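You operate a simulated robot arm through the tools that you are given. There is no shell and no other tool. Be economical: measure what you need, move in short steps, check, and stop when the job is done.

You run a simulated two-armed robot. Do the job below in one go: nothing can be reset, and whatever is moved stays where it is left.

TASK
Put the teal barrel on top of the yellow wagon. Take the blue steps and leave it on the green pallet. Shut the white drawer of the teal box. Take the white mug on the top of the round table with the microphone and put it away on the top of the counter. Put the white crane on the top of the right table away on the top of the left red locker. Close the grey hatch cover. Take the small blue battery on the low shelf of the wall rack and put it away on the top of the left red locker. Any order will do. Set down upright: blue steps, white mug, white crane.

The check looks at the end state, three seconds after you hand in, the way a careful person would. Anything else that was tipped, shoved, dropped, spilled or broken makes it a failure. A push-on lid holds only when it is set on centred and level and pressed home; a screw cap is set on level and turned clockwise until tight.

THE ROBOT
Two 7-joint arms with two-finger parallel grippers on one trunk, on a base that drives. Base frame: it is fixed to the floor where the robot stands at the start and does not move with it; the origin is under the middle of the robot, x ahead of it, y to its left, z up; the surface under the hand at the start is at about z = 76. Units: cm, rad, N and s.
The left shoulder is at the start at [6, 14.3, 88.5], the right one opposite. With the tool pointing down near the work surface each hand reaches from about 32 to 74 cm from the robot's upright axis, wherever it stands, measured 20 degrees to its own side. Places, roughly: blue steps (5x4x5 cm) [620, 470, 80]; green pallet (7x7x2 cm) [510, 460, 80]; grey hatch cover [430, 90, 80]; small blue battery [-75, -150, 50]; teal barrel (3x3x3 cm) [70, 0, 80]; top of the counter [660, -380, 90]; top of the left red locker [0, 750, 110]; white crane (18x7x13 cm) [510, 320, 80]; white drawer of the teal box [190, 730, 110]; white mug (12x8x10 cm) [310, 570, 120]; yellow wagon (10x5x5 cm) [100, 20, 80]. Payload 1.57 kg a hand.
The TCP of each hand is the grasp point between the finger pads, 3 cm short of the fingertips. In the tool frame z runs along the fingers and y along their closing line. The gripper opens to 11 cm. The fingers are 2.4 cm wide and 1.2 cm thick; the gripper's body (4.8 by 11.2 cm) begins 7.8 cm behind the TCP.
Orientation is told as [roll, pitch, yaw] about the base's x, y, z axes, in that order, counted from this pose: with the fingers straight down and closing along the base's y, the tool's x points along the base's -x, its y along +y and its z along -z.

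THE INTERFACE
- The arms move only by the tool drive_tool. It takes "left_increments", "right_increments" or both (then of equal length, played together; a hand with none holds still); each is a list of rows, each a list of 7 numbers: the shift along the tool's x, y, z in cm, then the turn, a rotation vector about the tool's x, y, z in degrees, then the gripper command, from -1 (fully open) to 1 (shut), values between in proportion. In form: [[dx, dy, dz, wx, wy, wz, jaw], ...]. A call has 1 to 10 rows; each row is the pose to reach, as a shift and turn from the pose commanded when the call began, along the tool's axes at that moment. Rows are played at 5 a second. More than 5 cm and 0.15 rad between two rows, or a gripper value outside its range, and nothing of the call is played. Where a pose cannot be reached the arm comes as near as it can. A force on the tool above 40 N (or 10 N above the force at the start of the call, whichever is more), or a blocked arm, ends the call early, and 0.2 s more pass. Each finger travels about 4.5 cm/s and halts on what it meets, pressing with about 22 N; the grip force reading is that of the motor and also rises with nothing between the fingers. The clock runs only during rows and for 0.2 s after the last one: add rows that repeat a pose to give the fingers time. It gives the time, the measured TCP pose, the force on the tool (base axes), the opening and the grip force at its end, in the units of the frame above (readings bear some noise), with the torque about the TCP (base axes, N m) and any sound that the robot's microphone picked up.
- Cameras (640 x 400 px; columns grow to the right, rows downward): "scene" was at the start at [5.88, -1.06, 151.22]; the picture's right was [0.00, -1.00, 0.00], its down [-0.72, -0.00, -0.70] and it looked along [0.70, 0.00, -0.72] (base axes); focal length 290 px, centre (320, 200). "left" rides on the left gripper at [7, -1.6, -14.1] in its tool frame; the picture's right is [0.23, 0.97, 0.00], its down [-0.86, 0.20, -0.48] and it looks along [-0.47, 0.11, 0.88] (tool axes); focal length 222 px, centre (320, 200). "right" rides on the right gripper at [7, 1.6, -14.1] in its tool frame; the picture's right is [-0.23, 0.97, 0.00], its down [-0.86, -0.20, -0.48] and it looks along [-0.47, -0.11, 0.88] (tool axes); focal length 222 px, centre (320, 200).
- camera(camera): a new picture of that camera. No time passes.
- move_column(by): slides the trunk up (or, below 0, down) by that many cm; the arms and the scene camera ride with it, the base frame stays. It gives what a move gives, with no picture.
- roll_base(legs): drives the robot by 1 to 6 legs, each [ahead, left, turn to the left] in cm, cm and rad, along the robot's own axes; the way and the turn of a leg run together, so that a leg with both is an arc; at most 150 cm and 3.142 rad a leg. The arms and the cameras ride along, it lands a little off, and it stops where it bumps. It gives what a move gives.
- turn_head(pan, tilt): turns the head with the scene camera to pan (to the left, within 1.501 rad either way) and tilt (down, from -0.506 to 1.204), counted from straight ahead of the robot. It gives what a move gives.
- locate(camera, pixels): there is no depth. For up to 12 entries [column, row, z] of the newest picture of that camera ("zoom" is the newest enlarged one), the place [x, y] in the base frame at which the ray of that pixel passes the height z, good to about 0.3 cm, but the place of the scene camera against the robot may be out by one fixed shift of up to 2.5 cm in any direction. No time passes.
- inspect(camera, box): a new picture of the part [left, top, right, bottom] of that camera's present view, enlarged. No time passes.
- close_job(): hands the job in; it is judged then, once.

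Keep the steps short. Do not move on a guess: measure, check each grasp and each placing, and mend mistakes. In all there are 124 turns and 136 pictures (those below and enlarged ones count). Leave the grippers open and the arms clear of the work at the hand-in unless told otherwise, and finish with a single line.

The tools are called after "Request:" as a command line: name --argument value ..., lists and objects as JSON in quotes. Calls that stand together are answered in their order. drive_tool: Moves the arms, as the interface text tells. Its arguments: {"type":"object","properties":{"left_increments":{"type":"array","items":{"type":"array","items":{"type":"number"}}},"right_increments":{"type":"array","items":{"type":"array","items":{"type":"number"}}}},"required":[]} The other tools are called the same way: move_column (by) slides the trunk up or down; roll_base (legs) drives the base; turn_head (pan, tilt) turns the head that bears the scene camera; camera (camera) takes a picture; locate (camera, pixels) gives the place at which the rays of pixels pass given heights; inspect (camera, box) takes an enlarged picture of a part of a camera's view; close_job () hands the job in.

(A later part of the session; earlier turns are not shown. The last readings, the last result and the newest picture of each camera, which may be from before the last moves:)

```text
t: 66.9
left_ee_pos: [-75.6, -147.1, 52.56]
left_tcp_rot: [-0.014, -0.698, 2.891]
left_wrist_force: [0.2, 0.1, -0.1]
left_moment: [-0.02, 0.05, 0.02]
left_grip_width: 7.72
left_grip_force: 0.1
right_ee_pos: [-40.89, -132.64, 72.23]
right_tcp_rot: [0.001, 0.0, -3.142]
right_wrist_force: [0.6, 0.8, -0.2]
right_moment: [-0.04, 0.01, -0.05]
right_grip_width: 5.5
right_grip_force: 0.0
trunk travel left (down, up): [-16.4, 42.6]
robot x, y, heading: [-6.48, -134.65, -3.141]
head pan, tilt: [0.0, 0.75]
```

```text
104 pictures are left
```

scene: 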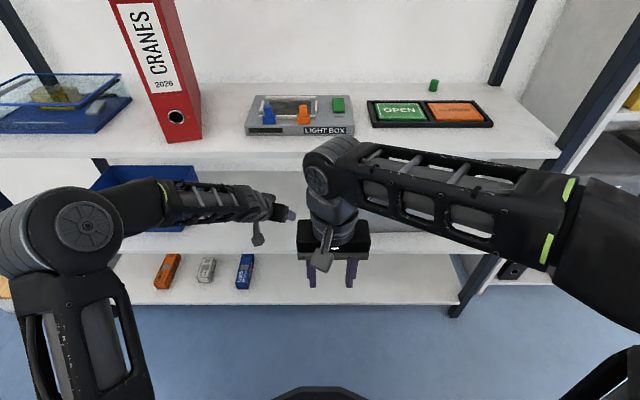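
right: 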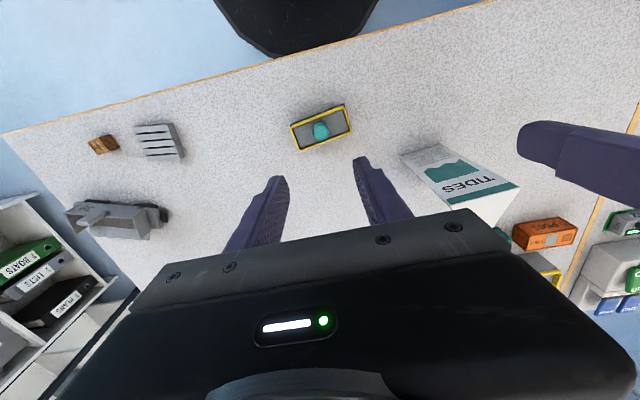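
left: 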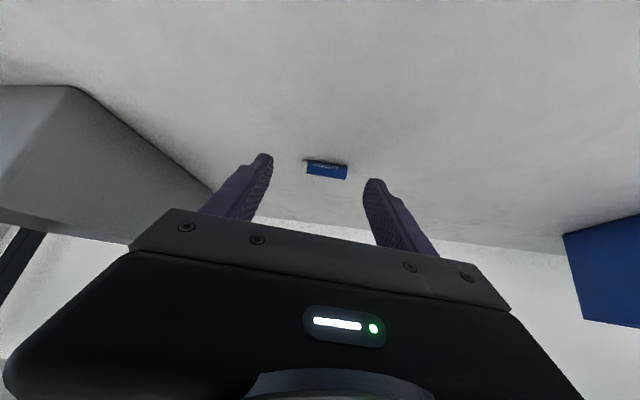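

From its apparent length the battery is still about 5 cm beyond the fingertips, so the shelf lies lower, about z 46. I'll advance another part of the way and look again.

Request:
drive_tool --left_increments '[[-0.8, 0.4, 2.1, 0, 0, 0, -0.4], [-1.5, 0.8, 4.1, 0, 0, 0, -0.4], [-1.5, 0.8, 4.1, 0, 0, 0, -0.4]]'

Request:
camera --camera "left"

Request:
inspect --camera "scene" --box '[200, 140, 328, 220]'

```text
t: 67.7
left_ee_pos: [-79.47, -146.79, 50.37]
left_tcp_rot: [-0.015, -0.697, 2.89]
left_wrist_force: [0.3, 0.2, -0.7]
left_moment: [0.02, 0.0, 0.0]
left_grip_width: 7.7
left_grip_force: 0.1
right_ee_pos: [-41.0, -132.58, 72.35]
right_tcp_rot: [0.0, 0.0, -3.142]
right_wrist_force: [0.4, -0.2, -0.1]
right_moment: [-0.04, 0.0, -0.04]
right_grip_width: 5.5
right_grip_force: 0.0
trunk travel left (down, up): [-16.4, 42.6]
robot x, y, heading: [-6.44, -134.43, -3.137]
head pan, tilt: [0.0, 0.75]
```

```text
103 pictures are left
```

left: 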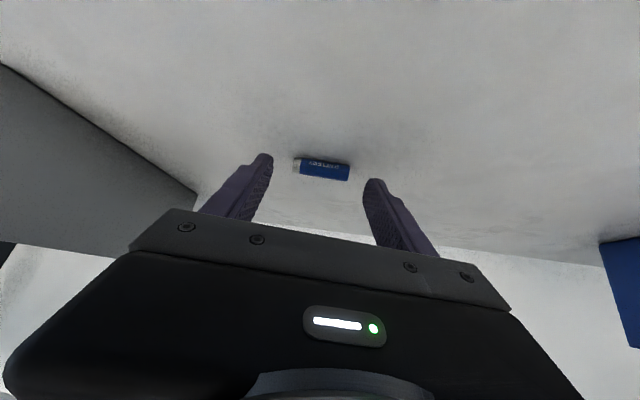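

```text
5.00 times, centred on (264, 180) of scene
```

zoom: 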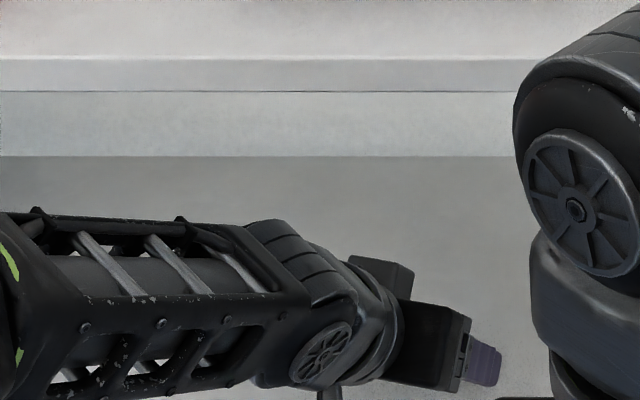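

Request:
locate --camera "left" --pixels '[[321, 168, 46], [321, 168, 47], [321, 168, 48], [321, 168, 49], [294, 165, 47], [349, 171, 47]]'

Request:
inspect --camera "left" --box '[240, 130, 400, 230]'

```text
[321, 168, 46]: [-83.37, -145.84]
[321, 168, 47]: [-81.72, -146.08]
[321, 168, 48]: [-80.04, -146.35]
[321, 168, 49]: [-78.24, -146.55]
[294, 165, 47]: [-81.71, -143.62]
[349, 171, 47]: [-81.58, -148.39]
```

```text
4.00 times, centred on (320, 180) of left
```

zoom: 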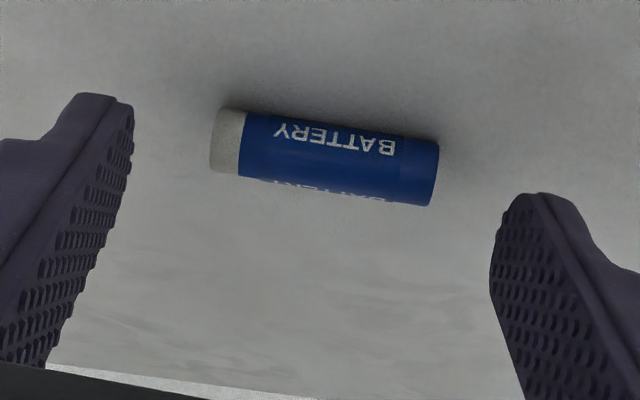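

No contact yet. The battery is about 2.5 cm ahead and 3.5 cm below the TCP. I'll go on in small steps.

Request:
drive_tool --left_increments '[[-0.2, 0.15, 0.6, 0, 0, 0, -0.4], [-0.4, 0.15, 1.2, 0, 0, 0, -0.4], [-0.58, 0.15, 1.8, 0, 0, 0, -0.4], [-0.58, 0.15, 1.8, 0, 0, 0, -0.4]]'

Request:
inspect --camera "left" --box '[240, 130, 400, 230]'

```text
t: 68.7
left_ee_pos: [-80.9, -146.47, 49.35]
left_tcp_rot: [-0.014, -0.698, 2.89]
left_wrist_force: [-0.1, -0.5, 1.0]
left_moment: [0.0, 0.04, 0.02]
left_grip_width: 7.71
left_grip_force: 0.0
right_ee_pos: [-40.98, -132.58, 72.35]
right_tcp_rot: [0.0, -0.001, -3.142]
right_wrist_force: [-0.4, 0.6, -0.8]
right_moment: [0.0, -0.03, 0.0]
right_grip_width: 5.51
right_grip_force: 0.0
trunk travel left (down, up): [-16.4, 42.6]
robot x, y, heading: [-6.76, -134.65, -3.143]
head pan, tilt: [0.0, 0.75]
```

```text
4.00 times, centred on (320, 180) of left
```

zoom: 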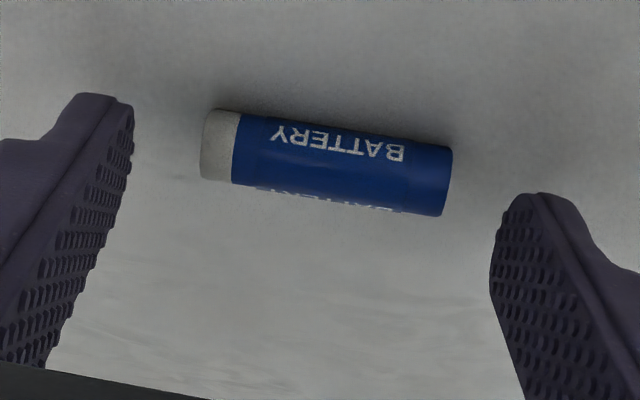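

Growth in size tells the battery is now 2.7 cm along the fingers, centred, with tips about 0.2 cm above the shelf. I close the left gripper.

Request:
drive_tool --left_increments '[[0, 0, 0, 0, 0, 0, 0.2], [0, 0, 0, 0, 0, 0, 1], [0, 0, 0, 0, 0, 0, 1], [0, 0, 0, 0, 0, 0, 1], [0, 0, 0, 0, 0, 0, 1]]'

Request:
inspect --camera "left" --box '[240, 130, 400, 230]'

```text
t: 69.9
left_ee_pos: [-80.94, -146.38, 49.31]
left_tcp_rot: [-0.014, -0.7, 2.89]
left_wrist_force: [0.6, -0.9, -0.6]
left_moment: [0.02, 0.02, 0.0]
left_grip_width: 4.91
left_grip_force: 21.9
right_ee_pos: [-40.9, -132.65, 72.23]
right_tcp_rot: [-0.001, 0.001, -3.142]
right_wrist_force: [0.9, 0.4, 0.1]
right_moment: [0.01, 0.06, 0.01]
right_grip_width: 5.48
right_grip_force: 0.1
trunk travel left (down, up): [-16.4, 42.6]
robot x, y, heading: [-6.22, -134.27, -3.139]
head pan, tilt: [0.0, 0.75]
```

```text
4.00 times, centred on (320, 180) of left
```

zoom: 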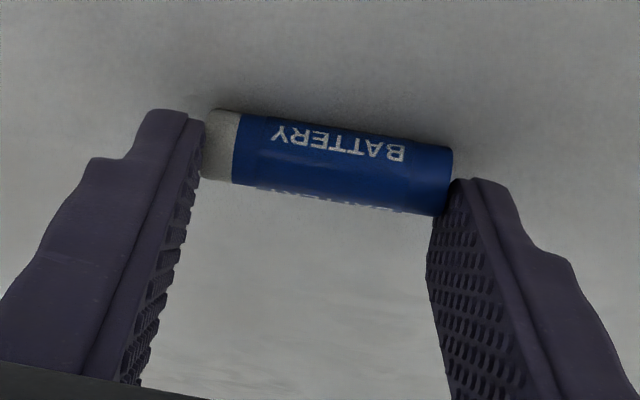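

Gripped end to end (opening 4.91). I'll lift slightly and check that it holds.

Request:
drive_tool --left_increments '[[-0.6, 0, -0.8, 0, 0, 0, 1], [-1.3, 0, -1.6, 0, 0, 0, 1], [-1.9, 0, -2.3, 0, 0, 0, 1], [-1.9, 0, -2.3, 0, 0, 0, 1]]'

Request:
inspect --camera "left" --box '[240, 130, 400, 230]'

```text
t: 70.9
left_ee_pos: [-80.88, -146.44, 52.33]
left_tcp_rot: [-0.014, -0.698, 2.89]
left_wrist_force: [0.6, 1.0, -0.4]
left_moment: [-0.02, -0.01, -0.01]
left_grip_width: 4.93
left_grip_force: 22.3
right_ee_pos: [-41.01, -132.59, 72.24]
right_tcp_rot: [-0.001, 0.0, -3.141]
right_wrist_force: [-0.2, 0.3, -0.5]
right_moment: [-0.02, 0.01, 0.0]
right_grip_width: 5.49
right_grip_force: 0.0
trunk travel left (down, up): [-16.4, 42.6]
robot x, y, heading: [-6.55, -134.51, -3.139]
head pan, tilt: [0.0, 0.75]
```

```text
4.00 times, centred on (320, 180) of left
```

zoom: 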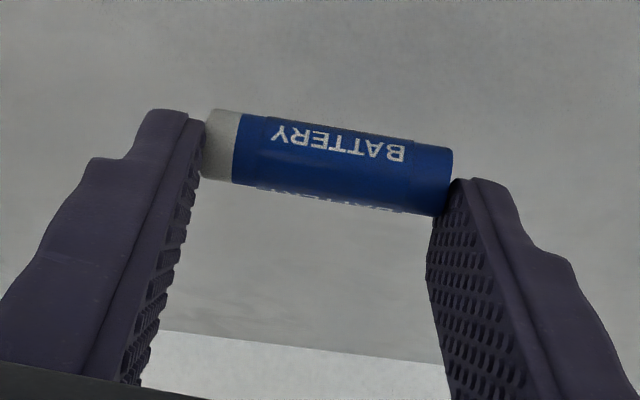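

It holds. I'll raise it a little, back out of the rack, raise the trunk, and pull the hand in.

Request:
drive_tool --left_increments '[[-1, 0, -1.2, 0, 0, 0, 1], [-1.9, 0, -2.3, 0, 0, 0, 1], [-1.9, 0, -2.3, 0, 0, 0, 1]]'

Request:
roll_base --legs '[[-32, 0, 0]]'

Request:
move_column --by 40

Request:
drive_tool --left_increments '[[2.4, 0, -3.5, 0, 0, 0, 1], [4.8, 0, -7, 0, 0, 0, 1], [7.2, 0, -10.5, 0, 0, 0, 1], [9.6, 0, -14, 0, 0, 0, 1], [12, 0, -17.5, 0, 0, 0, 1], [12, 0, -17.5, 0, 0, 0, 1]]'

Request:
turn_head --pan -1.5 --tilt 0.15

Request:
camera --camera "scene"

```text
t: 71.7
left_ee_pos: [-80.9, -146.49, 55.15]
left_tcp_rot: [-0.014, -0.699, 2.891]
left_wrist_force: [0.4, -0.5, -0.1]
left_moment: [0.03, -0.03, 0.02]
left_grip_width: 4.9
left_grip_force: 22.1
right_ee_pos: [-40.91, -132.58, 72.34]
right_tcp_rot: [-0.001, 0.0, -3.14]
right_wrist_force: [0.1, 0.1, 0.1]
right_moment: [0.02, -0.01, -0.01]
right_grip_width: 5.51
right_grip_force: 0.0
trunk travel left (down, up): [-16.4, 42.6]
robot x, y, heading: [-6.44, -134.44, -3.145]
head pan, tilt: [0.0, 0.75]
```

```text
t: 73.8
left_ee_pos: [-49.56, -146.49, 55.15]
left_tcp_rot: [-0.014, -0.697, 2.89]
left_wrist_force: [-0.4, -0.5, -1.0]
left_moment: [0.01, -0.02, 0.01]
left_grip_width: 4.9
left_grip_force: 22.3
right_ee_pos: [-9.58, -132.65, 72.27]
right_tcp_rot: [0.001, 0.0, 3.142]
right_wrist_force: [-0.4, 0.0, 0.5]
right_moment: [-0.02, -0.02, -0.01]
right_grip_width: 5.51
right_grip_force: 0.1
trunk travel left (down, up): [-16.4, 42.6]
robot x, y, heading: [25.02, -134.66, 3.142]
head pan, tilt: [0.0, 0.75]
```

```text
t: 77.6
left_ee_pos: [-49.62, -146.35, 95.13]
left_tcp_rot: [-0.013, -0.698, 2.89]
left_wrist_force: [0.0, 0.4, -0.7]
left_moment: [-0.05, 0.0, 0.03]
left_grip_width: 4.89
left_grip_force: 21.9
right_ee_pos: [-9.48, -132.55, 112.33]
right_tcp_rot: [0.001, -0.001, 3.142]
right_wrist_force: [0.2, 0.3, -1.0]
right_moment: [0.0, 0.01, 0.0]
right_grip_width: 5.51
right_grip_force: 0.0
trunk travel left (down, up): [-56.4, 2.6]
robot x, y, heading: [24.87, -134.5, 3.143]
head pan, tilt: [0.0, 0.75]
```

```text
t: 79.0
left_ee_pos: [-29.96, -151.66, 100.42]
left_tcp_rot: [-0.015, -0.698, 2.891]
left_wrist_force: [0.3, -0.2, -0.7]
left_moment: [-0.02, -0.02, 0.01]
left_grip_width: 4.86
left_grip_force: 21.7
right_ee_pos: [-9.69, -132.54, 112.33]
right_tcp_rot: [0.0, 0.0, 3.142]
right_wrist_force: [-0.4, 0.8, -0.7]
right_moment: [0.0, -0.01, -0.04]
right_grip_width: 5.5
right_grip_force: 0.1
trunk travel left (down, up): [-56.4, 2.6]
robot x, y, heading: [25.22, -134.79, 3.138]
head pan, tilt: [0.0, 0.75]
```

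```text
t: 80.6
left_ee_pos: [-29.91, -151.68, 100.56]
left_tcp_rot: [-0.014, -0.697, 2.891]
left_wrist_force: [0.6, 0.5, -0.2]
left_moment: [0.02, -0.02, -0.02]
left_grip_width: 4.85
left_grip_force: 22.4
right_ee_pos: [-9.62, -132.65, 112.23]
right_tcp_rot: [0.0, 0.001, 3.14]
right_wrist_force: [0.3, -0.8, 0.3]
right_moment: [-0.04, 0.02, -0.02]
right_grip_width: 5.52
right_grip_force: 0.1
trunk travel left (down, up): [-56.4, 2.6]
robot x, y, heading: [24.85, -134.43, 3.139]
head pan, tilt: [-1.499, 0.15]
```

```text
97 pictures are left
```

scene: 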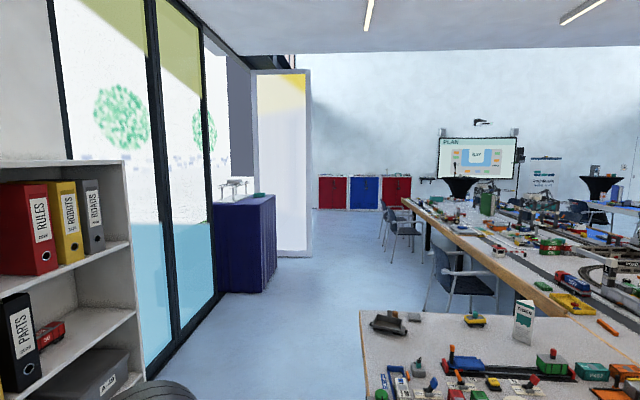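

I'll read the wall plan, then turn (through +y) to look down the right-hand aisle.

Request:
inspect --camera "scene" --box '[436, 133, 524, 183]'

Request:
roll_base --legs '[[0, 0, -3.12]]'

Request:
turn_head --pan 0.35 --tilt 0.25

Request:
camera --camera "scene"

```text
7.27 times, centred on (480, 158) of scene
```

zoom: 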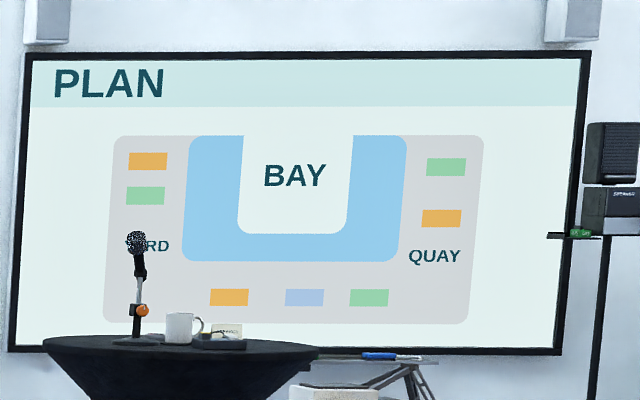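

```text
t: 88.4
left_ee_pos: [79.7, -117.16, 100.54]
left_tcp_rot: [-0.014, -0.697, -0.248]
left_wrist_force: [-0.1, 0.2, -0.8]
left_moment: [0.06, -0.01, 0.02]
left_grip_width: 4.87
left_grip_force: 21.6
right_ee_pos: [59.55, -136.49, 112.37]
right_tcp_rot: [0.0, 0.001, 0.006]
right_wrist_force: [-0.5, -0.4, -0.6]
right_moment: [0.01, 0.0, -0.03]
right_grip_width: 5.53
right_grip_force: 0.1
trunk travel left (down, up): [-56.4, 2.6]
robot x, y, heading: [25.02, -134.95, 0.002]
head pan, tilt: [-1.499, 0.15]
```

```text
t: 90.2
left_ee_pos: [79.63, -117.17, 100.48]
left_tcp_rot: [-0.013, -0.696, -0.246]
left_wrist_force: [-0.7, 0.0, -0.8]
left_moment: [-0.01, 0.0, -0.04]
left_grip_width: 4.83
left_grip_force: 22.0
right_ee_pos: [59.57, -136.43, 112.22]
right_tcp_rot: [0.001, 0.0, 0.005]
right_wrist_force: [-0.1, 0.3, -0.1]
right_moment: [-0.03, -0.01, -0.02]
right_grip_width: 5.5
right_grip_force: 0.1
trunk travel left (down, up): [-56.4, 2.6]
robot x, y, heading: [24.99, -134.52, 0.007]
head pan, tilt: [0.351, 0.25]
```

```text
95 pictures are left
```

scene: 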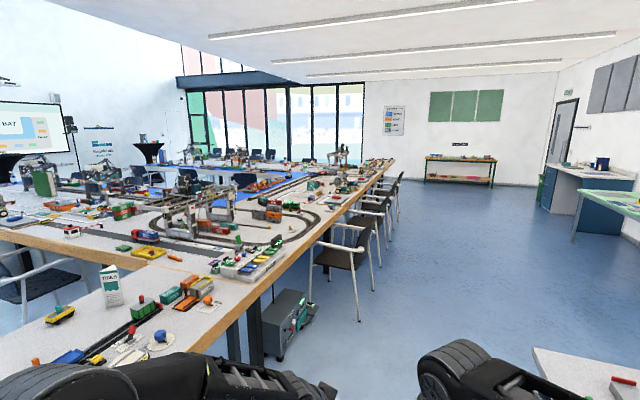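

The plan shows a U-shaped table with an open bay inside, open at the far end. I measure chairs, the table's far end, and the white side table.

Request:
locate --camera "scene" --pixels '[[358, 321, 0], [378, 265, 0], [400, 213, 0], [393, 161, 76], [250, 290, 76], [535, 350, 76], [300, 365, 5], [450, 185, 0], [275, 178, 76], [545, 207, 0], [310, 330, 0]]'

Request:
inspect --camera "scene" --box '[80, 120, 400, 240]'

```text
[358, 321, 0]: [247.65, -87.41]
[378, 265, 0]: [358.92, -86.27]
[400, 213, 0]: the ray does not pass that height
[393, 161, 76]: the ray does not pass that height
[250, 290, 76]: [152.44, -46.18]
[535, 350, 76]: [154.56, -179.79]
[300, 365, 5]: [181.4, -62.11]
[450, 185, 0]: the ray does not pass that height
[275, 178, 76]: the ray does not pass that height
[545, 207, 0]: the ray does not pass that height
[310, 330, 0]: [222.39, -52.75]
```

```text
2.00 times, centred on (240, 180) of scene
```

zoom: 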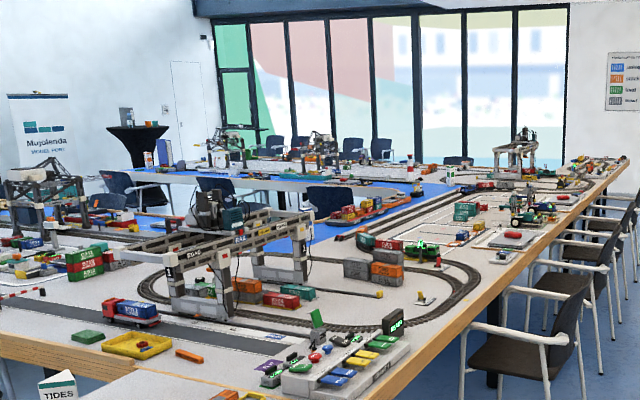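

The bay opens toward +y, so I'll go round by the left side. Carrying the battery, I'll strafe along x≈0 to y≈260 and look.

Request:
roll_base --legs '[[-22, 0, 0], [0, 150, 0], [0, 130, 0], [0, 0, 0.8]]'

Request:
turn_head --pan 0 --tilt 0.3

Request:
camera --camera "scene"

```text
t: 107.1
left_ee_pos: [25.31, 195.38, 100.56]
left_tcp_rot: [-0.014, -0.698, 0.561]
left_wrist_force: [-0.3, -0.2, -0.6]
left_moment: [0.0, 0.02, 0.01]
left_grip_width: 4.84
left_grip_force: 22.3
right_ee_pos: [25.4, 167.55, 112.38]
right_tcp_rot: [-0.001, 0.0, 0.813]
right_wrist_force: [-0.3, 0.4, 0.1]
right_moment: [0.02, 0.0, -0.01]
right_grip_width: 5.48
right_grip_force: 0.1
trunk travel left (down, up): [-56.4, 2.6]
robot x, y, heading: [0.38, 143.46, 0.814]
head pan, tilt: [0.351, 0.25]
```

```text
t: 107.9
left_ee_pos: [25.37, 195.44, 100.53]
left_tcp_rot: [-0.014, -0.699, 0.562]
left_wrist_force: [0.6, 1.1, -1.1]
left_moment: [-0.01, 0.0, 0.05]
left_grip_width: 4.81
left_grip_force: 21.7
right_ee_pos: [25.48, 167.38, 112.31]
right_tcp_rot: [0.0, 0.002, 0.815]
right_wrist_force: [-0.3, 0.1, 0.4]
right_moment: [0.04, -0.01, -0.02]
right_grip_width: 5.49
right_grip_force: 0.1
trunk travel left (down, up): [-56.4, 2.6]
robot x, y, heading: [-0.14, 143.92, 0.819]
head pan, tilt: [0.0, 0.3]
```

```text
93 pictures are left
```

scene: 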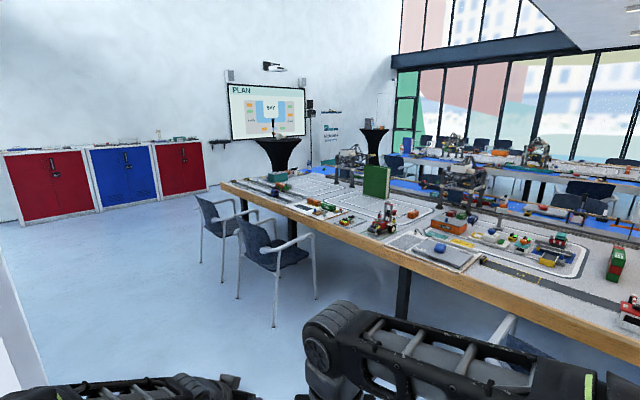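

The opening has drifted from 4.91 to 4.81, so I check the battery in the left hand.

Request:
inspect --camera "left" --box '[240, 130, 400, 230]'

Request:
locate --camera "scene" --pixels '[[222, 186, 76], [272, 328, 0], [200, 266, 0], [48, 228, 0], [210, 193, 0], [25, 390, 0], [105, 215, 0], [100, 200, 20]]'

```text
4.00 times, centred on (320, 180) of left
```

zoom: 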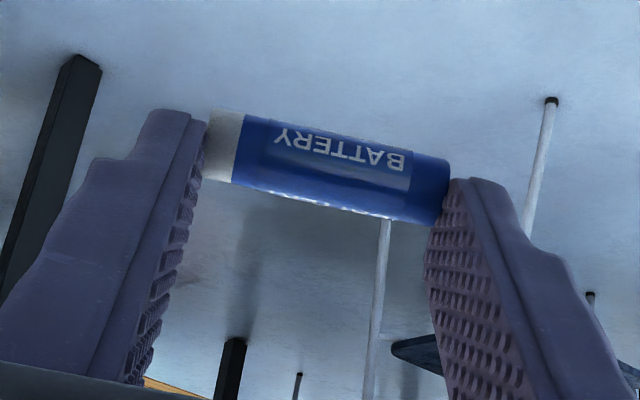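

```text
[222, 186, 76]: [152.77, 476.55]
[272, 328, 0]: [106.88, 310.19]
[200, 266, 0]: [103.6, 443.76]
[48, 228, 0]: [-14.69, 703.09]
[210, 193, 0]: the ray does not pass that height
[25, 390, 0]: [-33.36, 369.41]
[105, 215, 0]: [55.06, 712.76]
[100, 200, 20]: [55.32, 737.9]
```

The grip has crept slightly, so I'll deliver the battery first. I drive up the left aisle toward the left red locker at x≈45 (panel on the left, chairs on the right), then look.

Request:
roll_base --legs '[[0, 0, 0.752], [75, -45, 0], [150, 0, 0], [150, 0, 0], [50, 15, 0]]'

Request:
turn_head --pan 0 --tilt 0.35

Request:
camera --camera "scene"

```text
t: 131.5
left_ee_pos: [4.95, 628.88, 100.49]
left_tcp_rot: [-0.015, -0.698, 1.35]
left_wrist_force: [0.6, 0.1, 0.0]
left_moment: [0.0, -0.01, -0.01]
left_grip_width: 4.84
left_grip_force: 22.1
right_ee_pos: [24.89, 609.17, 112.37]
right_tcp_rot: [0.0, 0.0, 1.601]
right_wrist_force: [-0.6, -0.1, 0.9]
right_moment: [0.0, -0.04, -0.01]
right_grip_width: 5.5
right_grip_force: 0.0
trunk travel left (down, up): [-56.4, 2.6]
robot x, y, heading: [23.91, 574.75, 1.606]
head pan, tilt: [0.0, 0.3]
```

```text
t: 132.1
left_ee_pos: [5.3, 628.68, 100.64]
left_tcp_rot: [-0.016, -0.701, 1.35]
left_wrist_force: [0.8, -0.7, -0.2]
left_moment: [0.01, 0.01, 0.0]
left_grip_width: 4.8
left_grip_force: 22.1
right_ee_pos: [25.01, 608.93, 112.36]
right_tcp_rot: [-0.001, 0.001, 1.602]
right_wrist_force: [-0.1, -0.5, -0.3]
right_moment: [-0.02, -0.02, -0.01]
right_grip_width: 5.54
right_grip_force: 0.1
trunk travel left (down, up): [-56.4, 2.6]
robot x, y, heading: [24.07, 574.89, 1.601]
head pan, tilt: [0.0, 0.351]
```

```text
91 pictures are left
```

scene: 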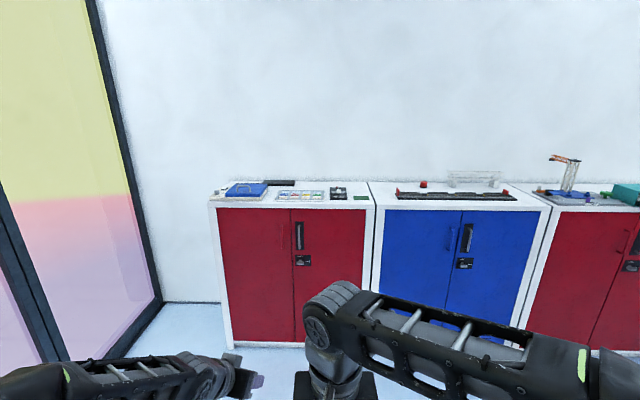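

Request:
inspect --camera "scene" --box '[200, 165, 392, 225]'

Request:
locate --camera "scene" --pixels '[[212, 206, 110], [372, 206, 110], [368, 182, 110], [300, 192, 110], [338, 192, 110], [212, 206, 105], [372, 206, 105], [368, 182, 105]]'

```text
3.33 times, centred on (296, 195) of scene
```

zoom: 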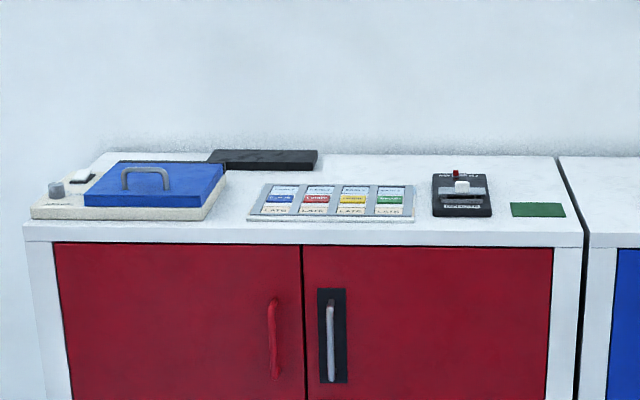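

```text
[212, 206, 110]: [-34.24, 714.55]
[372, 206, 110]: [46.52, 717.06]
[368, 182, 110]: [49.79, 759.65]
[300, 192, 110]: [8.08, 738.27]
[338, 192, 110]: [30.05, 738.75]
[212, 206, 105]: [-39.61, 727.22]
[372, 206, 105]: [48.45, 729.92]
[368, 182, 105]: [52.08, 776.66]
```

I'll raise both hands above the locker top first, then close in and measure the top with the hand camera.

Request:
move_column --by 2.4

Request:
drive_tool --left_increments '[[-2.6, 0, -3.1, 0, 0, 0, 1], [-5.2, 0, -6.1, 0, 0, 0, 1], [-7.8, 0, -9.2, 0, 0, 0, 1], [-10.4, 0, -12.3, 0, 0, 0, 1], [-12.9, 0, -15.3, 0, 0, 0, 1], [-12.9, 0, -15.3, 0, 0, 0, 1]]' --right_increments '[[0, 0, -2, 0, 0, 0, 0], [0, 0, -4, 0, 0, 0, 0], [0, 0, -7, 0, 0, 0, 0], [0, 0, -10, 0, 0, 0, 0], [0, 0, -10, 0, 0, 0, 0], [0, 0, -10, 0, 0, 0, 0]]'

Request:
roll_base --legs '[[0, 0, -0.03], [75, 0, 0]]'

Request:
camera --camera "left"

Request:
turn_head --pan 0 --tilt 0.7

Request:
camera --camera "scene"

```text
t: 132.8
left_ee_pos: [5.15, 628.85, 102.86]
left_tcp_rot: [-0.013, -0.699, 1.349]
left_wrist_force: [0.0, 0.5, 0.1]
left_moment: [-0.05, -0.01, -0.02]
left_grip_width: 4.81
left_grip_force: 22.1
right_ee_pos: [25.07, 609.13, 114.83]
right_tcp_rot: [0.0, 0.001, 1.602]
right_wrist_force: [0.6, 0.2, 0.1]
right_moment: [-0.03, 0.02, -0.03]
right_grip_width: 5.5
right_grip_force: 0.1
trunk travel left (down, up): [-58.8, 0.2]
robot x, y, heading: [23.96, 574.54, 1.6]
head pan, tilt: [0.0, 0.351]
```

```text
t: 134.2
left_ee_pos: [5.13, 628.71, 123.17]
left_tcp_rot: [-0.014, -0.699, 1.35]
left_wrist_force: [-0.1, -0.2, -0.5]
left_moment: [0.0, -0.01, -0.01]
left_grip_width: 4.83
left_grip_force: 21.8
right_ee_pos: [24.43, 608.44, 118.26]
right_tcp_rot: [0.001, -0.001, 1.6]
right_wrist_force: [-0.1, -0.1, 0.2]
right_moment: [0.02, -0.03, -0.01]
right_grip_width: 5.51
right_grip_force: 0.0
right hand out of reach, approached as far as the arm can: row 2, 3, 4, 5, 6
trunk travel left (down, up): [-58.8, 0.2]
robot x, y, heading: [24.14, 574.51, 1.601]
head pan, tilt: [0.0, 0.351]
```

```text
t: 138.7
left_ee_pos: [6.59, 704.89, 122.99]
left_tcp_rot: [-0.016, -0.699, 1.321]
left_wrist_force: [0.8, 0.0, -1.1]
left_moment: [0.03, -0.03, -0.01]
left_grip_width: 4.81
left_grip_force: 21.4
right_ee_pos: [25.32, 683.99, 118.32]
right_tcp_rot: [0.0, -0.001, 1.571]
right_wrist_force: [0.3, 0.1, -0.2]
right_moment: [0.0, -0.01, 0.02]
right_grip_width: 5.52
right_grip_force: 0.0
trunk travel left (down, up): [-58.8, 0.2]
robot x, y, heading: [24.0, 650.17, 1.57]
head pan, tilt: [0.0, 0.351]
```

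```text
89 pictures are left
```

left: 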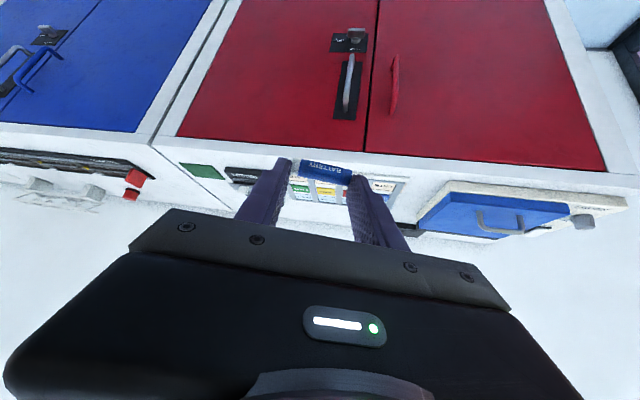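

```text
t: 139.5
left_ee_pos: [6.63, 704.91, 122.96]
left_tcp_rot: [-0.012, -0.697, 1.318]
left_wrist_force: [0.7, -1.1, 0.7]
left_moment: [0.01, -0.02, -0.01]
left_grip_width: 4.82
left_grip_force: 21.8
right_ee_pos: [25.48, 683.88, 118.27]
right_tcp_rot: [-0.001, -0.004, 1.57]
right_wrist_force: [-0.1, -0.3, 0.5]
right_moment: [0.01, 0.01, 0.04]
right_grip_width: 5.49
right_grip_force: 0.2
trunk travel left (down, up): [-58.8, 0.2]
robot x, y, heading: [23.83, 649.78, 1.569]
head pan, tilt: [0.0, 0.7]
```

```text
88 pictures are left
```

scene: 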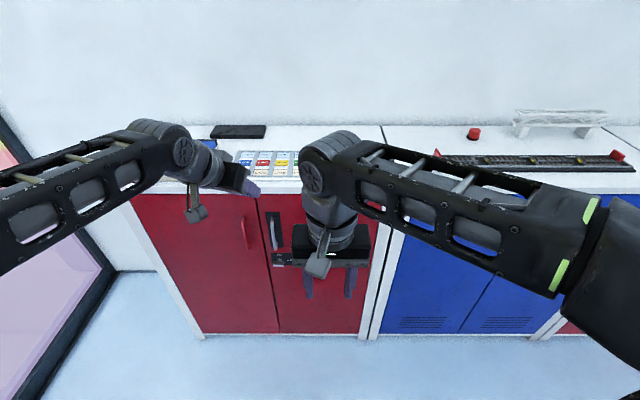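

Request:
locate --camera "left" --pixels '[[430, 165, 104], [430, 165, 107], [430, 165, 110], [203, 171, 107], [203, 171, 110], [153, 145, 107], [153, 145, 110], [630, 185, 107]]'

Request:
locate --camera "scene" --pixels '[[390, 190, 104], [390, 190, 107], [390, 190, 110], [440, 192, 107], [130, 190, 107], [383, 127, 107], [237, 131, 108]]'

```text
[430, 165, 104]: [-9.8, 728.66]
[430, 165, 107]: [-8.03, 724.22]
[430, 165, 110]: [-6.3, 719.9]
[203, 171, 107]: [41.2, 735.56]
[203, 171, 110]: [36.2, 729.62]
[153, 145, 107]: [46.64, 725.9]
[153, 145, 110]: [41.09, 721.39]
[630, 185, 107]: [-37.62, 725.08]
```

```text
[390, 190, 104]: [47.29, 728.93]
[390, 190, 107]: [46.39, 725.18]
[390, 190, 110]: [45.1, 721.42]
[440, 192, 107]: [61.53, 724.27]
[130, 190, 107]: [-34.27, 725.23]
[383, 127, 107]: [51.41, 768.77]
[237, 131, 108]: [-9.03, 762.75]
```

The locker top is at about z 107 with its front at y≈725. I'll roll closer with the hands above it and view the top from above to choose free spots.

Request:
roll_base --legs '[[36, 0, 0]]'

Request:
turn_head --pan 0 --tilt 0.85

Request:
camera --camera "scene"

Request:
camera --camera "left"

```text
t: 141.8
left_ee_pos: [6.01, 740.3, 123.05]
left_tcp_rot: [-0.015, -0.7, 1.328]
left_wrist_force: [0.8, -0.1, -0.2]
left_moment: [-0.02, -0.01, -0.01]
left_grip_width: 4.77
left_grip_force: 22.0
right_ee_pos: [25.01, 719.53, 118.22]
right_tcp_rot: [0.0, 0.0, 1.58]
right_wrist_force: [0.5, 0.7, 0.0]
right_moment: [0.0, 0.04, 0.0]
right_grip_width: 5.5
right_grip_force: 0.1
trunk travel left (down, up): [-58.8, 0.2]
robot x, y, heading: [23.65, 685.71, 1.581]
head pan, tilt: [0.0, 0.7]
```

```text
t: 142.5
left_ee_pos: [6.06, 740.17, 123.15]
left_tcp_rot: [-0.013, -0.701, 1.328]
left_wrist_force: [-0.4, 0.3, -0.3]
left_moment: [-0.01, 0.03, 0.03]
left_grip_width: 4.82
left_grip_force: 22.1
right_ee_pos: [24.94, 719.34, 118.23]
right_tcp_rot: [0.001, -0.003, 1.58]
right_wrist_force: [0.1, -0.1, 0.9]
right_moment: [0.02, 0.0, 0.0]
right_grip_width: 5.5
right_grip_force: 0.1
trunk travel left (down, up): [-58.8, 0.2]
robot x, y, heading: [23.89, 685.97, 1.581]
head pan, tilt: [0.0, 0.85]
```

```text
87 pictures are left
```

scene: 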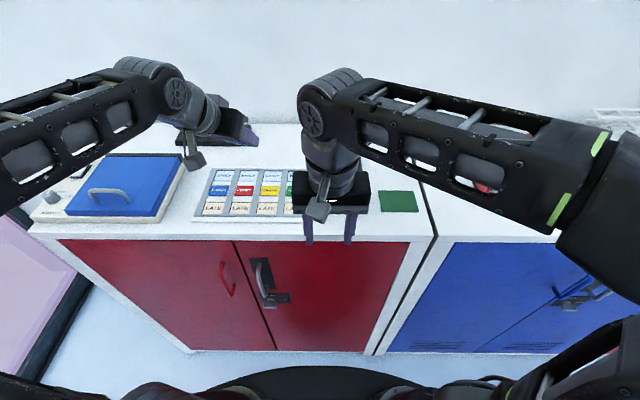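

```text
86 pictures are left
```

left: 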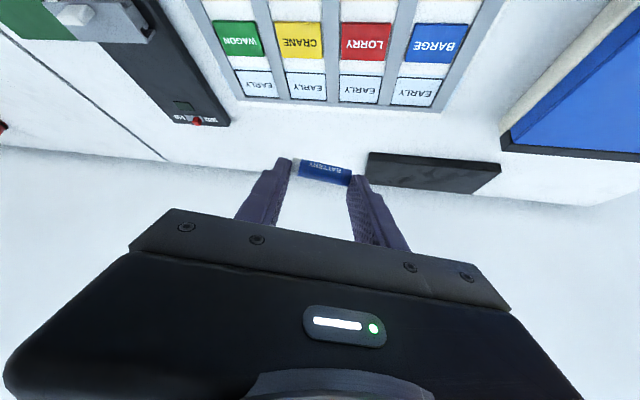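

Request:
locate --camera "left" --pixels '[[310, 104, 107.5], [240, 102, 107.5], [440, 112, 107.5], [268, 168, 107], [150, 157, 107], [366, 175, 108], [370, 155, 108], [205, 122, 108], [110, 110, 107], [230, 125, 108], [150, 60, 108]]'

```text
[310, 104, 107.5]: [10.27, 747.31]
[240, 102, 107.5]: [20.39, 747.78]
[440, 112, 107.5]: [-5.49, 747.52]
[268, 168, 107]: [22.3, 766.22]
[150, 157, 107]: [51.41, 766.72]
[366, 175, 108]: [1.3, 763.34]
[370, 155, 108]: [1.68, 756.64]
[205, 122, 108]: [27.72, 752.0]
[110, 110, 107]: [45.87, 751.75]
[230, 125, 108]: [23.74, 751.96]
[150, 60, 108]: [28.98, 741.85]
```

The back strip behind the tray (y 748–766, from x≈3) is free. I'll put the battery at about (8,753) and keep the rest for the crane. First to about 2 cm above.

Request:
drive_tool --left_increments '[[-1.8, 0.5, 3, 0, 0, 0, 1], [-3.6, 1.1, 6.5, 0, 0, 0, 1], [-3.6, 1.1, 10, 0, 0, 0, 1], [-2.9, 1.1, 13, 0, 0, 0, 1], [-2.2, 1.1, 15.5, 0, 0, 0, 1], [-2.2, 1.1, 15.5, 0, 0, 0, 1]]'

Request:
camera --camera "left"

```text
t: 143.9
left_ee_pos: [7.94, 751.6, 112.44]
left_tcp_rot: [-0.013, -0.698, 1.328]
left_wrist_force: [0.1, -0.5, -0.3]
left_moment: [0.0, 0.0, 0.01]
left_grip_width: 4.83
left_grip_force: 21.8
right_ee_pos: [24.97, 719.45, 118.38]
right_tcp_rot: [0.0, -0.002, 1.58]
right_wrist_force: [-0.7, -0.2, -0.5]
right_moment: [0.03, 0.0, -0.01]
right_grip_width: 5.51
right_grip_force: 0.2
trunk travel left (down, up): [-58.8, 0.2]
robot x, y, heading: [23.73, 685.52, 1.576]
head pan, tilt: [0.0, 0.85]
```

```text
85 pictures are left
```

left: 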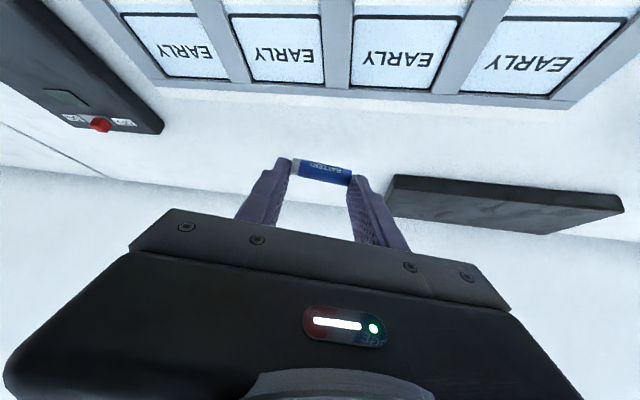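

The spot is free. I'll shift 0.8 cm away from the black box and lower in small steps until contact.

Request:
drive_tool --left_increments '[[0.5, -0.9, 0.6, 0, 0, 0, 1], [0.9, -0.9, 1.07, 0, 0, 0, 1], [1.15, -0.9, 1.38, 0, 0, 0, 1], [1.4, -0.9, 1.68, 0, 0, 0, 1], [1.6, -0.9, 1.9, 0, 0, 0, 1], [1.8, -0.9, 2.14, 0, 0, 0, 1], [2.0, -0.9, 2.4, 0, 0, 0, 1], [2.2, -0.9, 2.65, 0, 0, 0, 1]]'

Request:
inspect --camera "left" --box '[240, 130, 400, 230]'

```text
t: 145.7
left_ee_pos: [9.0, 751.48, 109.27]
left_tcp_rot: [-0.014, -0.703, 1.326]
left_wrist_force: [-0.2, -0.8, 6.7]
left_moment: [0.1, 0.13, 0.03]
left_grip_width: 4.83
left_grip_force: 21.8
right_ee_pos: [25.1, 719.43, 118.28]
right_tcp_rot: [0.002, -0.002, 1.579]
right_wrist_force: [-0.7, -0.1, 0.0]
right_moment: [-0.02, 0.0, 0.01]
right_grip_width: 5.53
right_grip_force: 0.1
trunk travel left (down, up): [-58.8, 0.2]
robot x, y, heading: [23.72, 685.43, 1.58]
head pan, tilt: [0.0, 0.85]
```

```text
4.00 times, centred on (320, 180) of left
```

zoom: 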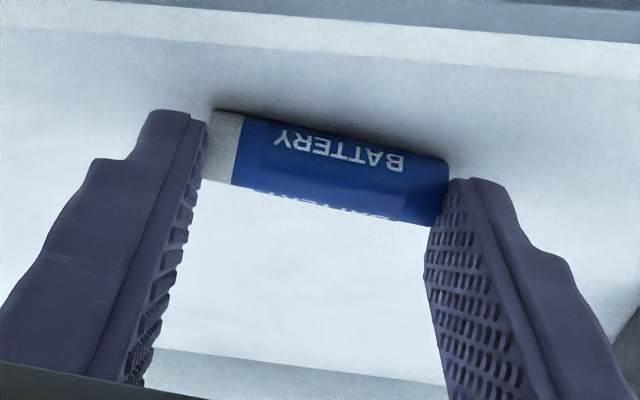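

Contact (6.7 N). I open a little, lift straight up and check.

Request:
drive_tool --left_increments '[[0, 0, 0, 0, 0, 0, -0.15], [0, 0, 0, 0, 0, 0, -0.15], [0, 0, 0, 0, 0, 0, -0.15], [-1.3, 0, -1.5, 0, 0, 0, -0.15], [-3.8, 0, -4.6, 0, 0, 0, -0.15], [-6.4, 0, -7.7, 0, 0, 0, -0.15], [-9, 0, -10.7, 0, 0, 0, -0.15], [-9, 0, -10.7, 0, 0, 0, -0.15]]'

Request:
camera --camera "left"

```text
t: 147.5
left_ee_pos: [8.92, 751.62, 123.17]
left_tcp_rot: [-0.012, -0.698, 1.326]
left_wrist_force: [-0.2, 0.4, 0.0]
left_moment: [0.01, -0.01, -0.01]
left_grip_width: 6.32
left_grip_force: 0.0
right_ee_pos: [24.97, 719.42, 118.18]
right_tcp_rot: [0.0, -0.002, 1.579]
right_wrist_force: [0.1, 0.2, 0.5]
right_moment: [0.02, 0.05, 0.01]
right_grip_width: 5.49
right_grip_force: 0.1
trunk travel left (down, up): [-58.8, 0.2]
robot x, y, heading: [23.9, 685.19, 1.578]
head pan, tilt: [0.0, 0.85]
```

```text
83 pictures are left
```

left: 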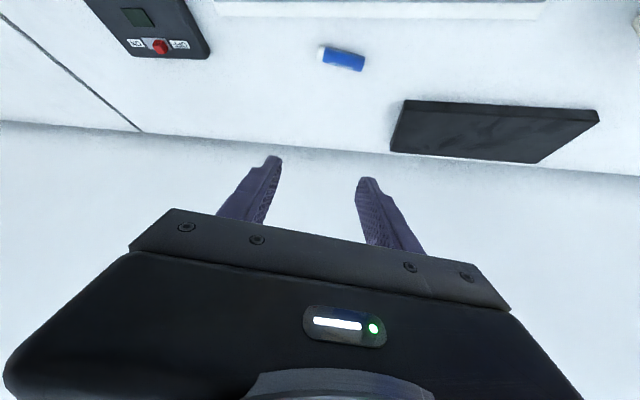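

The battery lies safely on the locker. Next is the drawer: I back off, strafe right to x≈185 and look.

Request:
roll_base --legs '[[-50, 0, 0], [0, -150, 0], [0, -10, 0]]'

Request:
turn_head --pan 0 --tilt 0.55

Request:
camera --camera "scene"

```text
t: 158.3
left_ee_pos: [170.93, 701.77, 123.19]
left_tcp_rot: [-0.013, -0.699, 1.314]
left_wrist_force: [1.2, 0.0, 0.5]
left_moment: [-0.04, 0.06, 0.03]
left_grip_width: 6.34
left_grip_force: 0.0
right_ee_pos: [186.58, 669.53, 118.33]
right_tcp_rot: [0.002, -0.002, 1.565]
right_wrist_force: [0.1, 0.3, 0.1]
right_moment: [-0.02, 0.07, -0.01]
right_grip_width: 5.48
right_grip_force: 0.1
trunk travel left (down, up): [-58.8, 0.2]
robot x, y, heading: [184.61, 635.52, 1.568]
head pan, tilt: [0.0, 0.85]
```

```text
t: 159.1
left_ee_pos: [170.83, 701.83, 123.1]
left_tcp_rot: [-0.014, -0.698, 1.313]
left_wrist_force: [0.7, -0.1, -0.6]
left_moment: [-0.03, -0.02, 0.0]
left_grip_width: 6.32
left_grip_force: 0.0
right_ee_pos: [186.47, 669.51, 118.23]
right_tcp_rot: [0.003, -0.001, 1.565]
right_wrist_force: [-0.5, 0.3, 0.0]
right_moment: [0.02, -0.01, 0.04]
right_grip_width: 5.5
right_grip_force: 0.1
trunk travel left (down, up): [-58.8, 0.2]
robot x, y, heading: [184.44, 635.61, 1.56]
head pan, tilt: [0.0, 0.55]
```

```text
82 pictures are left
```

scene: 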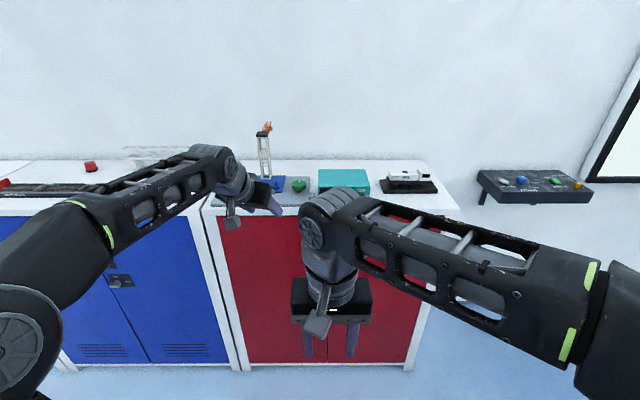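

Request:
inspect --camera "scene" --box '[260, 150, 420, 250]'

Request:
locate --camera "scene" --pixels '[[320, 194, 107], [367, 194, 107], [320, 170, 113], [290, 216, 107]]'

```text
4.00 times, centred on (340, 200) of scene
```

zoom: 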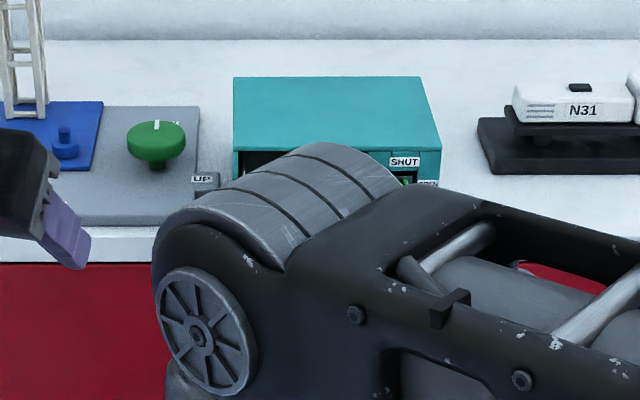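

```text
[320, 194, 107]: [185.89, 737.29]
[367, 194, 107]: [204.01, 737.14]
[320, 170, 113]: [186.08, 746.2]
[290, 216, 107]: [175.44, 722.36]
```

Request:
camera --camera "left"

Request:
drive_tool --right_increments '[[1.5, -4, 1, 0, 0, 0, 0], [3, -8, 2, 0, 0, 0, 0], [4.5, -12, 3, 0, 0, 0, 0], [6, -16, 4, 0, 0, 0, 0], [7.5, -20, 5, 0, 0, 0, 0], [7.5, -20, 5, 0, 0, 0, 0]]'

Request:
inspect --camera "scene" --box '[260, 150, 420, 250]'

```text
80 pictures are left
```

left: 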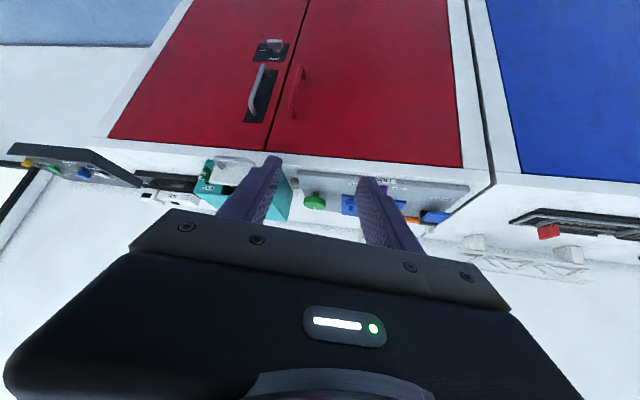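

```text
t: 160.5
left_ee_pos: [170.75, 701.88, 123.03]
left_tcp_rot: [-0.014, -0.698, 1.315]
left_wrist_force: [-0.1, -0.2, -0.2]
left_moment: [0.0, -0.04, 0.0]
left_grip_width: 6.32
left_grip_force: 0.1
right_ee_pos: [206.29, 661.9, 113.22]
right_tcp_rot: [-0.001, -0.002, 1.567]
right_wrist_force: [-0.4, 0.4, -0.3]
right_moment: [-0.01, 0.01, 0.0]
right_grip_width: 5.5
right_grip_force: 0.1
trunk travel left (down, up): [-58.8, 0.2]
robot x, y, heading: [184.55, 635.52, 1.566]
head pan, tilt: [0.0, 0.55]
```

```text
4.00 times, centred on (340, 200) of scene
```

zoom: 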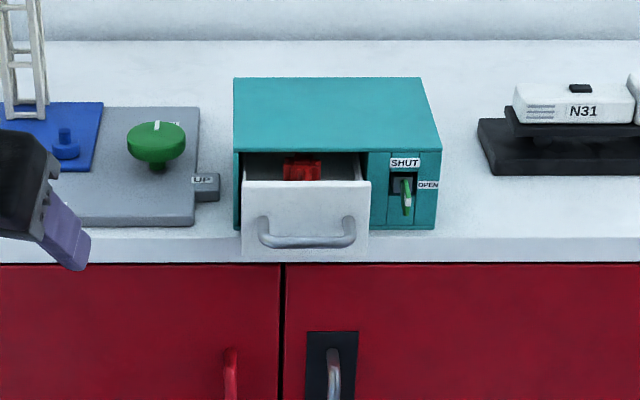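

The drawer stands open, handle toward me, with a small lever at its right. I measure the drawer front.

Request:
locate --camera "scene" --pixels '[[320.5, 195, 112], [352, 195, 112], [336, 215, 106.5], [336, 209, 109], [319, 207, 107], [369, 207, 107], [319, 188, 113]]'

```text
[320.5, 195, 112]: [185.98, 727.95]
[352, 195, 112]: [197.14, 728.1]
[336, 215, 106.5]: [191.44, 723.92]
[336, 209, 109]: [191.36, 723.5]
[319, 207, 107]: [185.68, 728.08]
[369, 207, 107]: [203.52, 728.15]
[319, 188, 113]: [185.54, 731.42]
```

I'll pull the left hand back (a model tower stands ahead of it), close the right gripper, and roll 33 cm nearer.

Request:
drive_tool --left_increments '[[3, 0, -2.6, 0, 0, 0, -0.15], [6.2, 0, -5.2, 0, 0, 0, -0.15], [9.3, 0, -7.8, 0, 0, 0, -0.15], [12.4, 0, -10.4, 0, 0, 0, -0.15], [15.5, 0, -13, 0, 0, 0, -0.15], [18.5, 0, -15.6, 0, 0, 0, -0.15], [18.5, 0, -15.6, 0, 0, 0, -0.15]]' --right_increments '[[0, 2.5, 0, 0, 0, 0, 1], [0, 5, 0, 0, 0, 0, 1], [0, 7.5, 0, 0, 0, 0, 1], [0, 10, 0, 0, 0, 0, 1], [0, 12.5, 0, 0, 0, 0, 1], [0, 15.3, 0, 0, 0, 0, 1], [0, 15.3, 0, 0, 0, 0, 1]]'

Request:
roll_base --legs '[[33, 0, 0]]'

Request:
camera --camera "right"

Request:
turn_head --pan 0 --tilt 0.8

Request:
camera --camera "scene"

```text
t: 162.1
left_ee_pos: [164.29, 678.42, 123.21]
left_tcp_rot: [-0.016, -0.698, 1.312]
left_wrist_force: [0.0, 0.1, 0.5]
left_moment: [-0.03, 0.01, -0.01]
left_grip_width: 6.33
left_grip_force: 0.0
right_ee_pos: [191.24, 661.81, 113.2]
right_tcp_rot: [0.002, 0.001, 1.566]
right_wrist_force: [0.1, -0.1, 1.1]
right_moment: [-0.02, -0.03, -0.02]
right_grip_width: 0.0
right_grip_force: 21.4
trunk travel left (down, up): [-58.8, 0.2]
robot x, y, heading: [184.51, 635.7, 1.566]
head pan, tilt: [0.0, 0.55]
```

```text
t: 164.2
left_ee_pos: [164.25, 711.54, 123.16]
left_tcp_rot: [-0.014, -0.697, 1.316]
left_wrist_force: [0.3, -0.3, 0.6]
left_moment: [-0.03, 0.01, -0.01]
left_grip_width: 6.34
left_grip_force: 0.0
right_ee_pos: [191.15, 695.09, 113.17]
right_tcp_rot: [0.0, 0.001, 1.568]
right_wrist_force: [-0.2, 0.0, -0.9]
right_moment: [-0.02, -0.02, 0.01]
right_grip_width: 0.0
right_grip_force: 21.1
trunk travel left (down, up): [-58.8, 0.2]
robot x, y, heading: [184.82, 668.67, 1.566]
head pan, tilt: [0.0, 0.55]
```

```text
78 pictures are left
```

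right: 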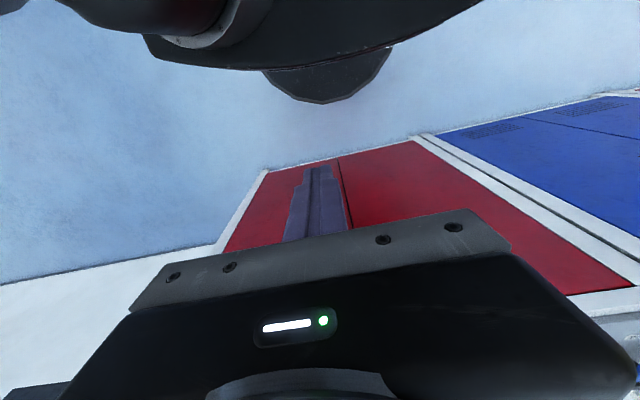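

```text
t: 165.0
left_ee_pos: [164.39, 711.47, 123.12]
left_tcp_rot: [-0.014, -0.698, 1.316]
left_wrist_force: [1.0, -0.7, -0.4]
left_moment: [0.04, 0.01, 0.03]
left_grip_width: 6.33
left_grip_force: 0.0
right_ee_pos: [191.25, 694.9, 113.23]
right_tcp_rot: [0.0, -0.002, 1.566]
right_wrist_force: [0.9, -0.1, 0.3]
right_moment: [0.0, 0.02, -0.03]
right_grip_width: 0.0
right_grip_force: 21.4
trunk travel left (down, up): [-58.8, 0.2]
robot x, y, heading: [184.66, 668.92, 1.568]
head pan, tilt: [0.0, 0.799]
```

```text
77 pictures are left
```

scene: 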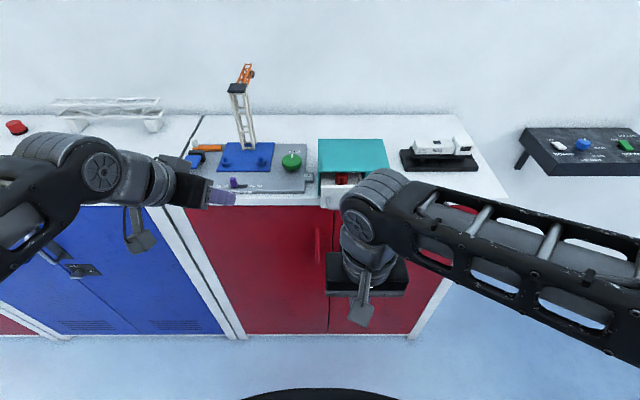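

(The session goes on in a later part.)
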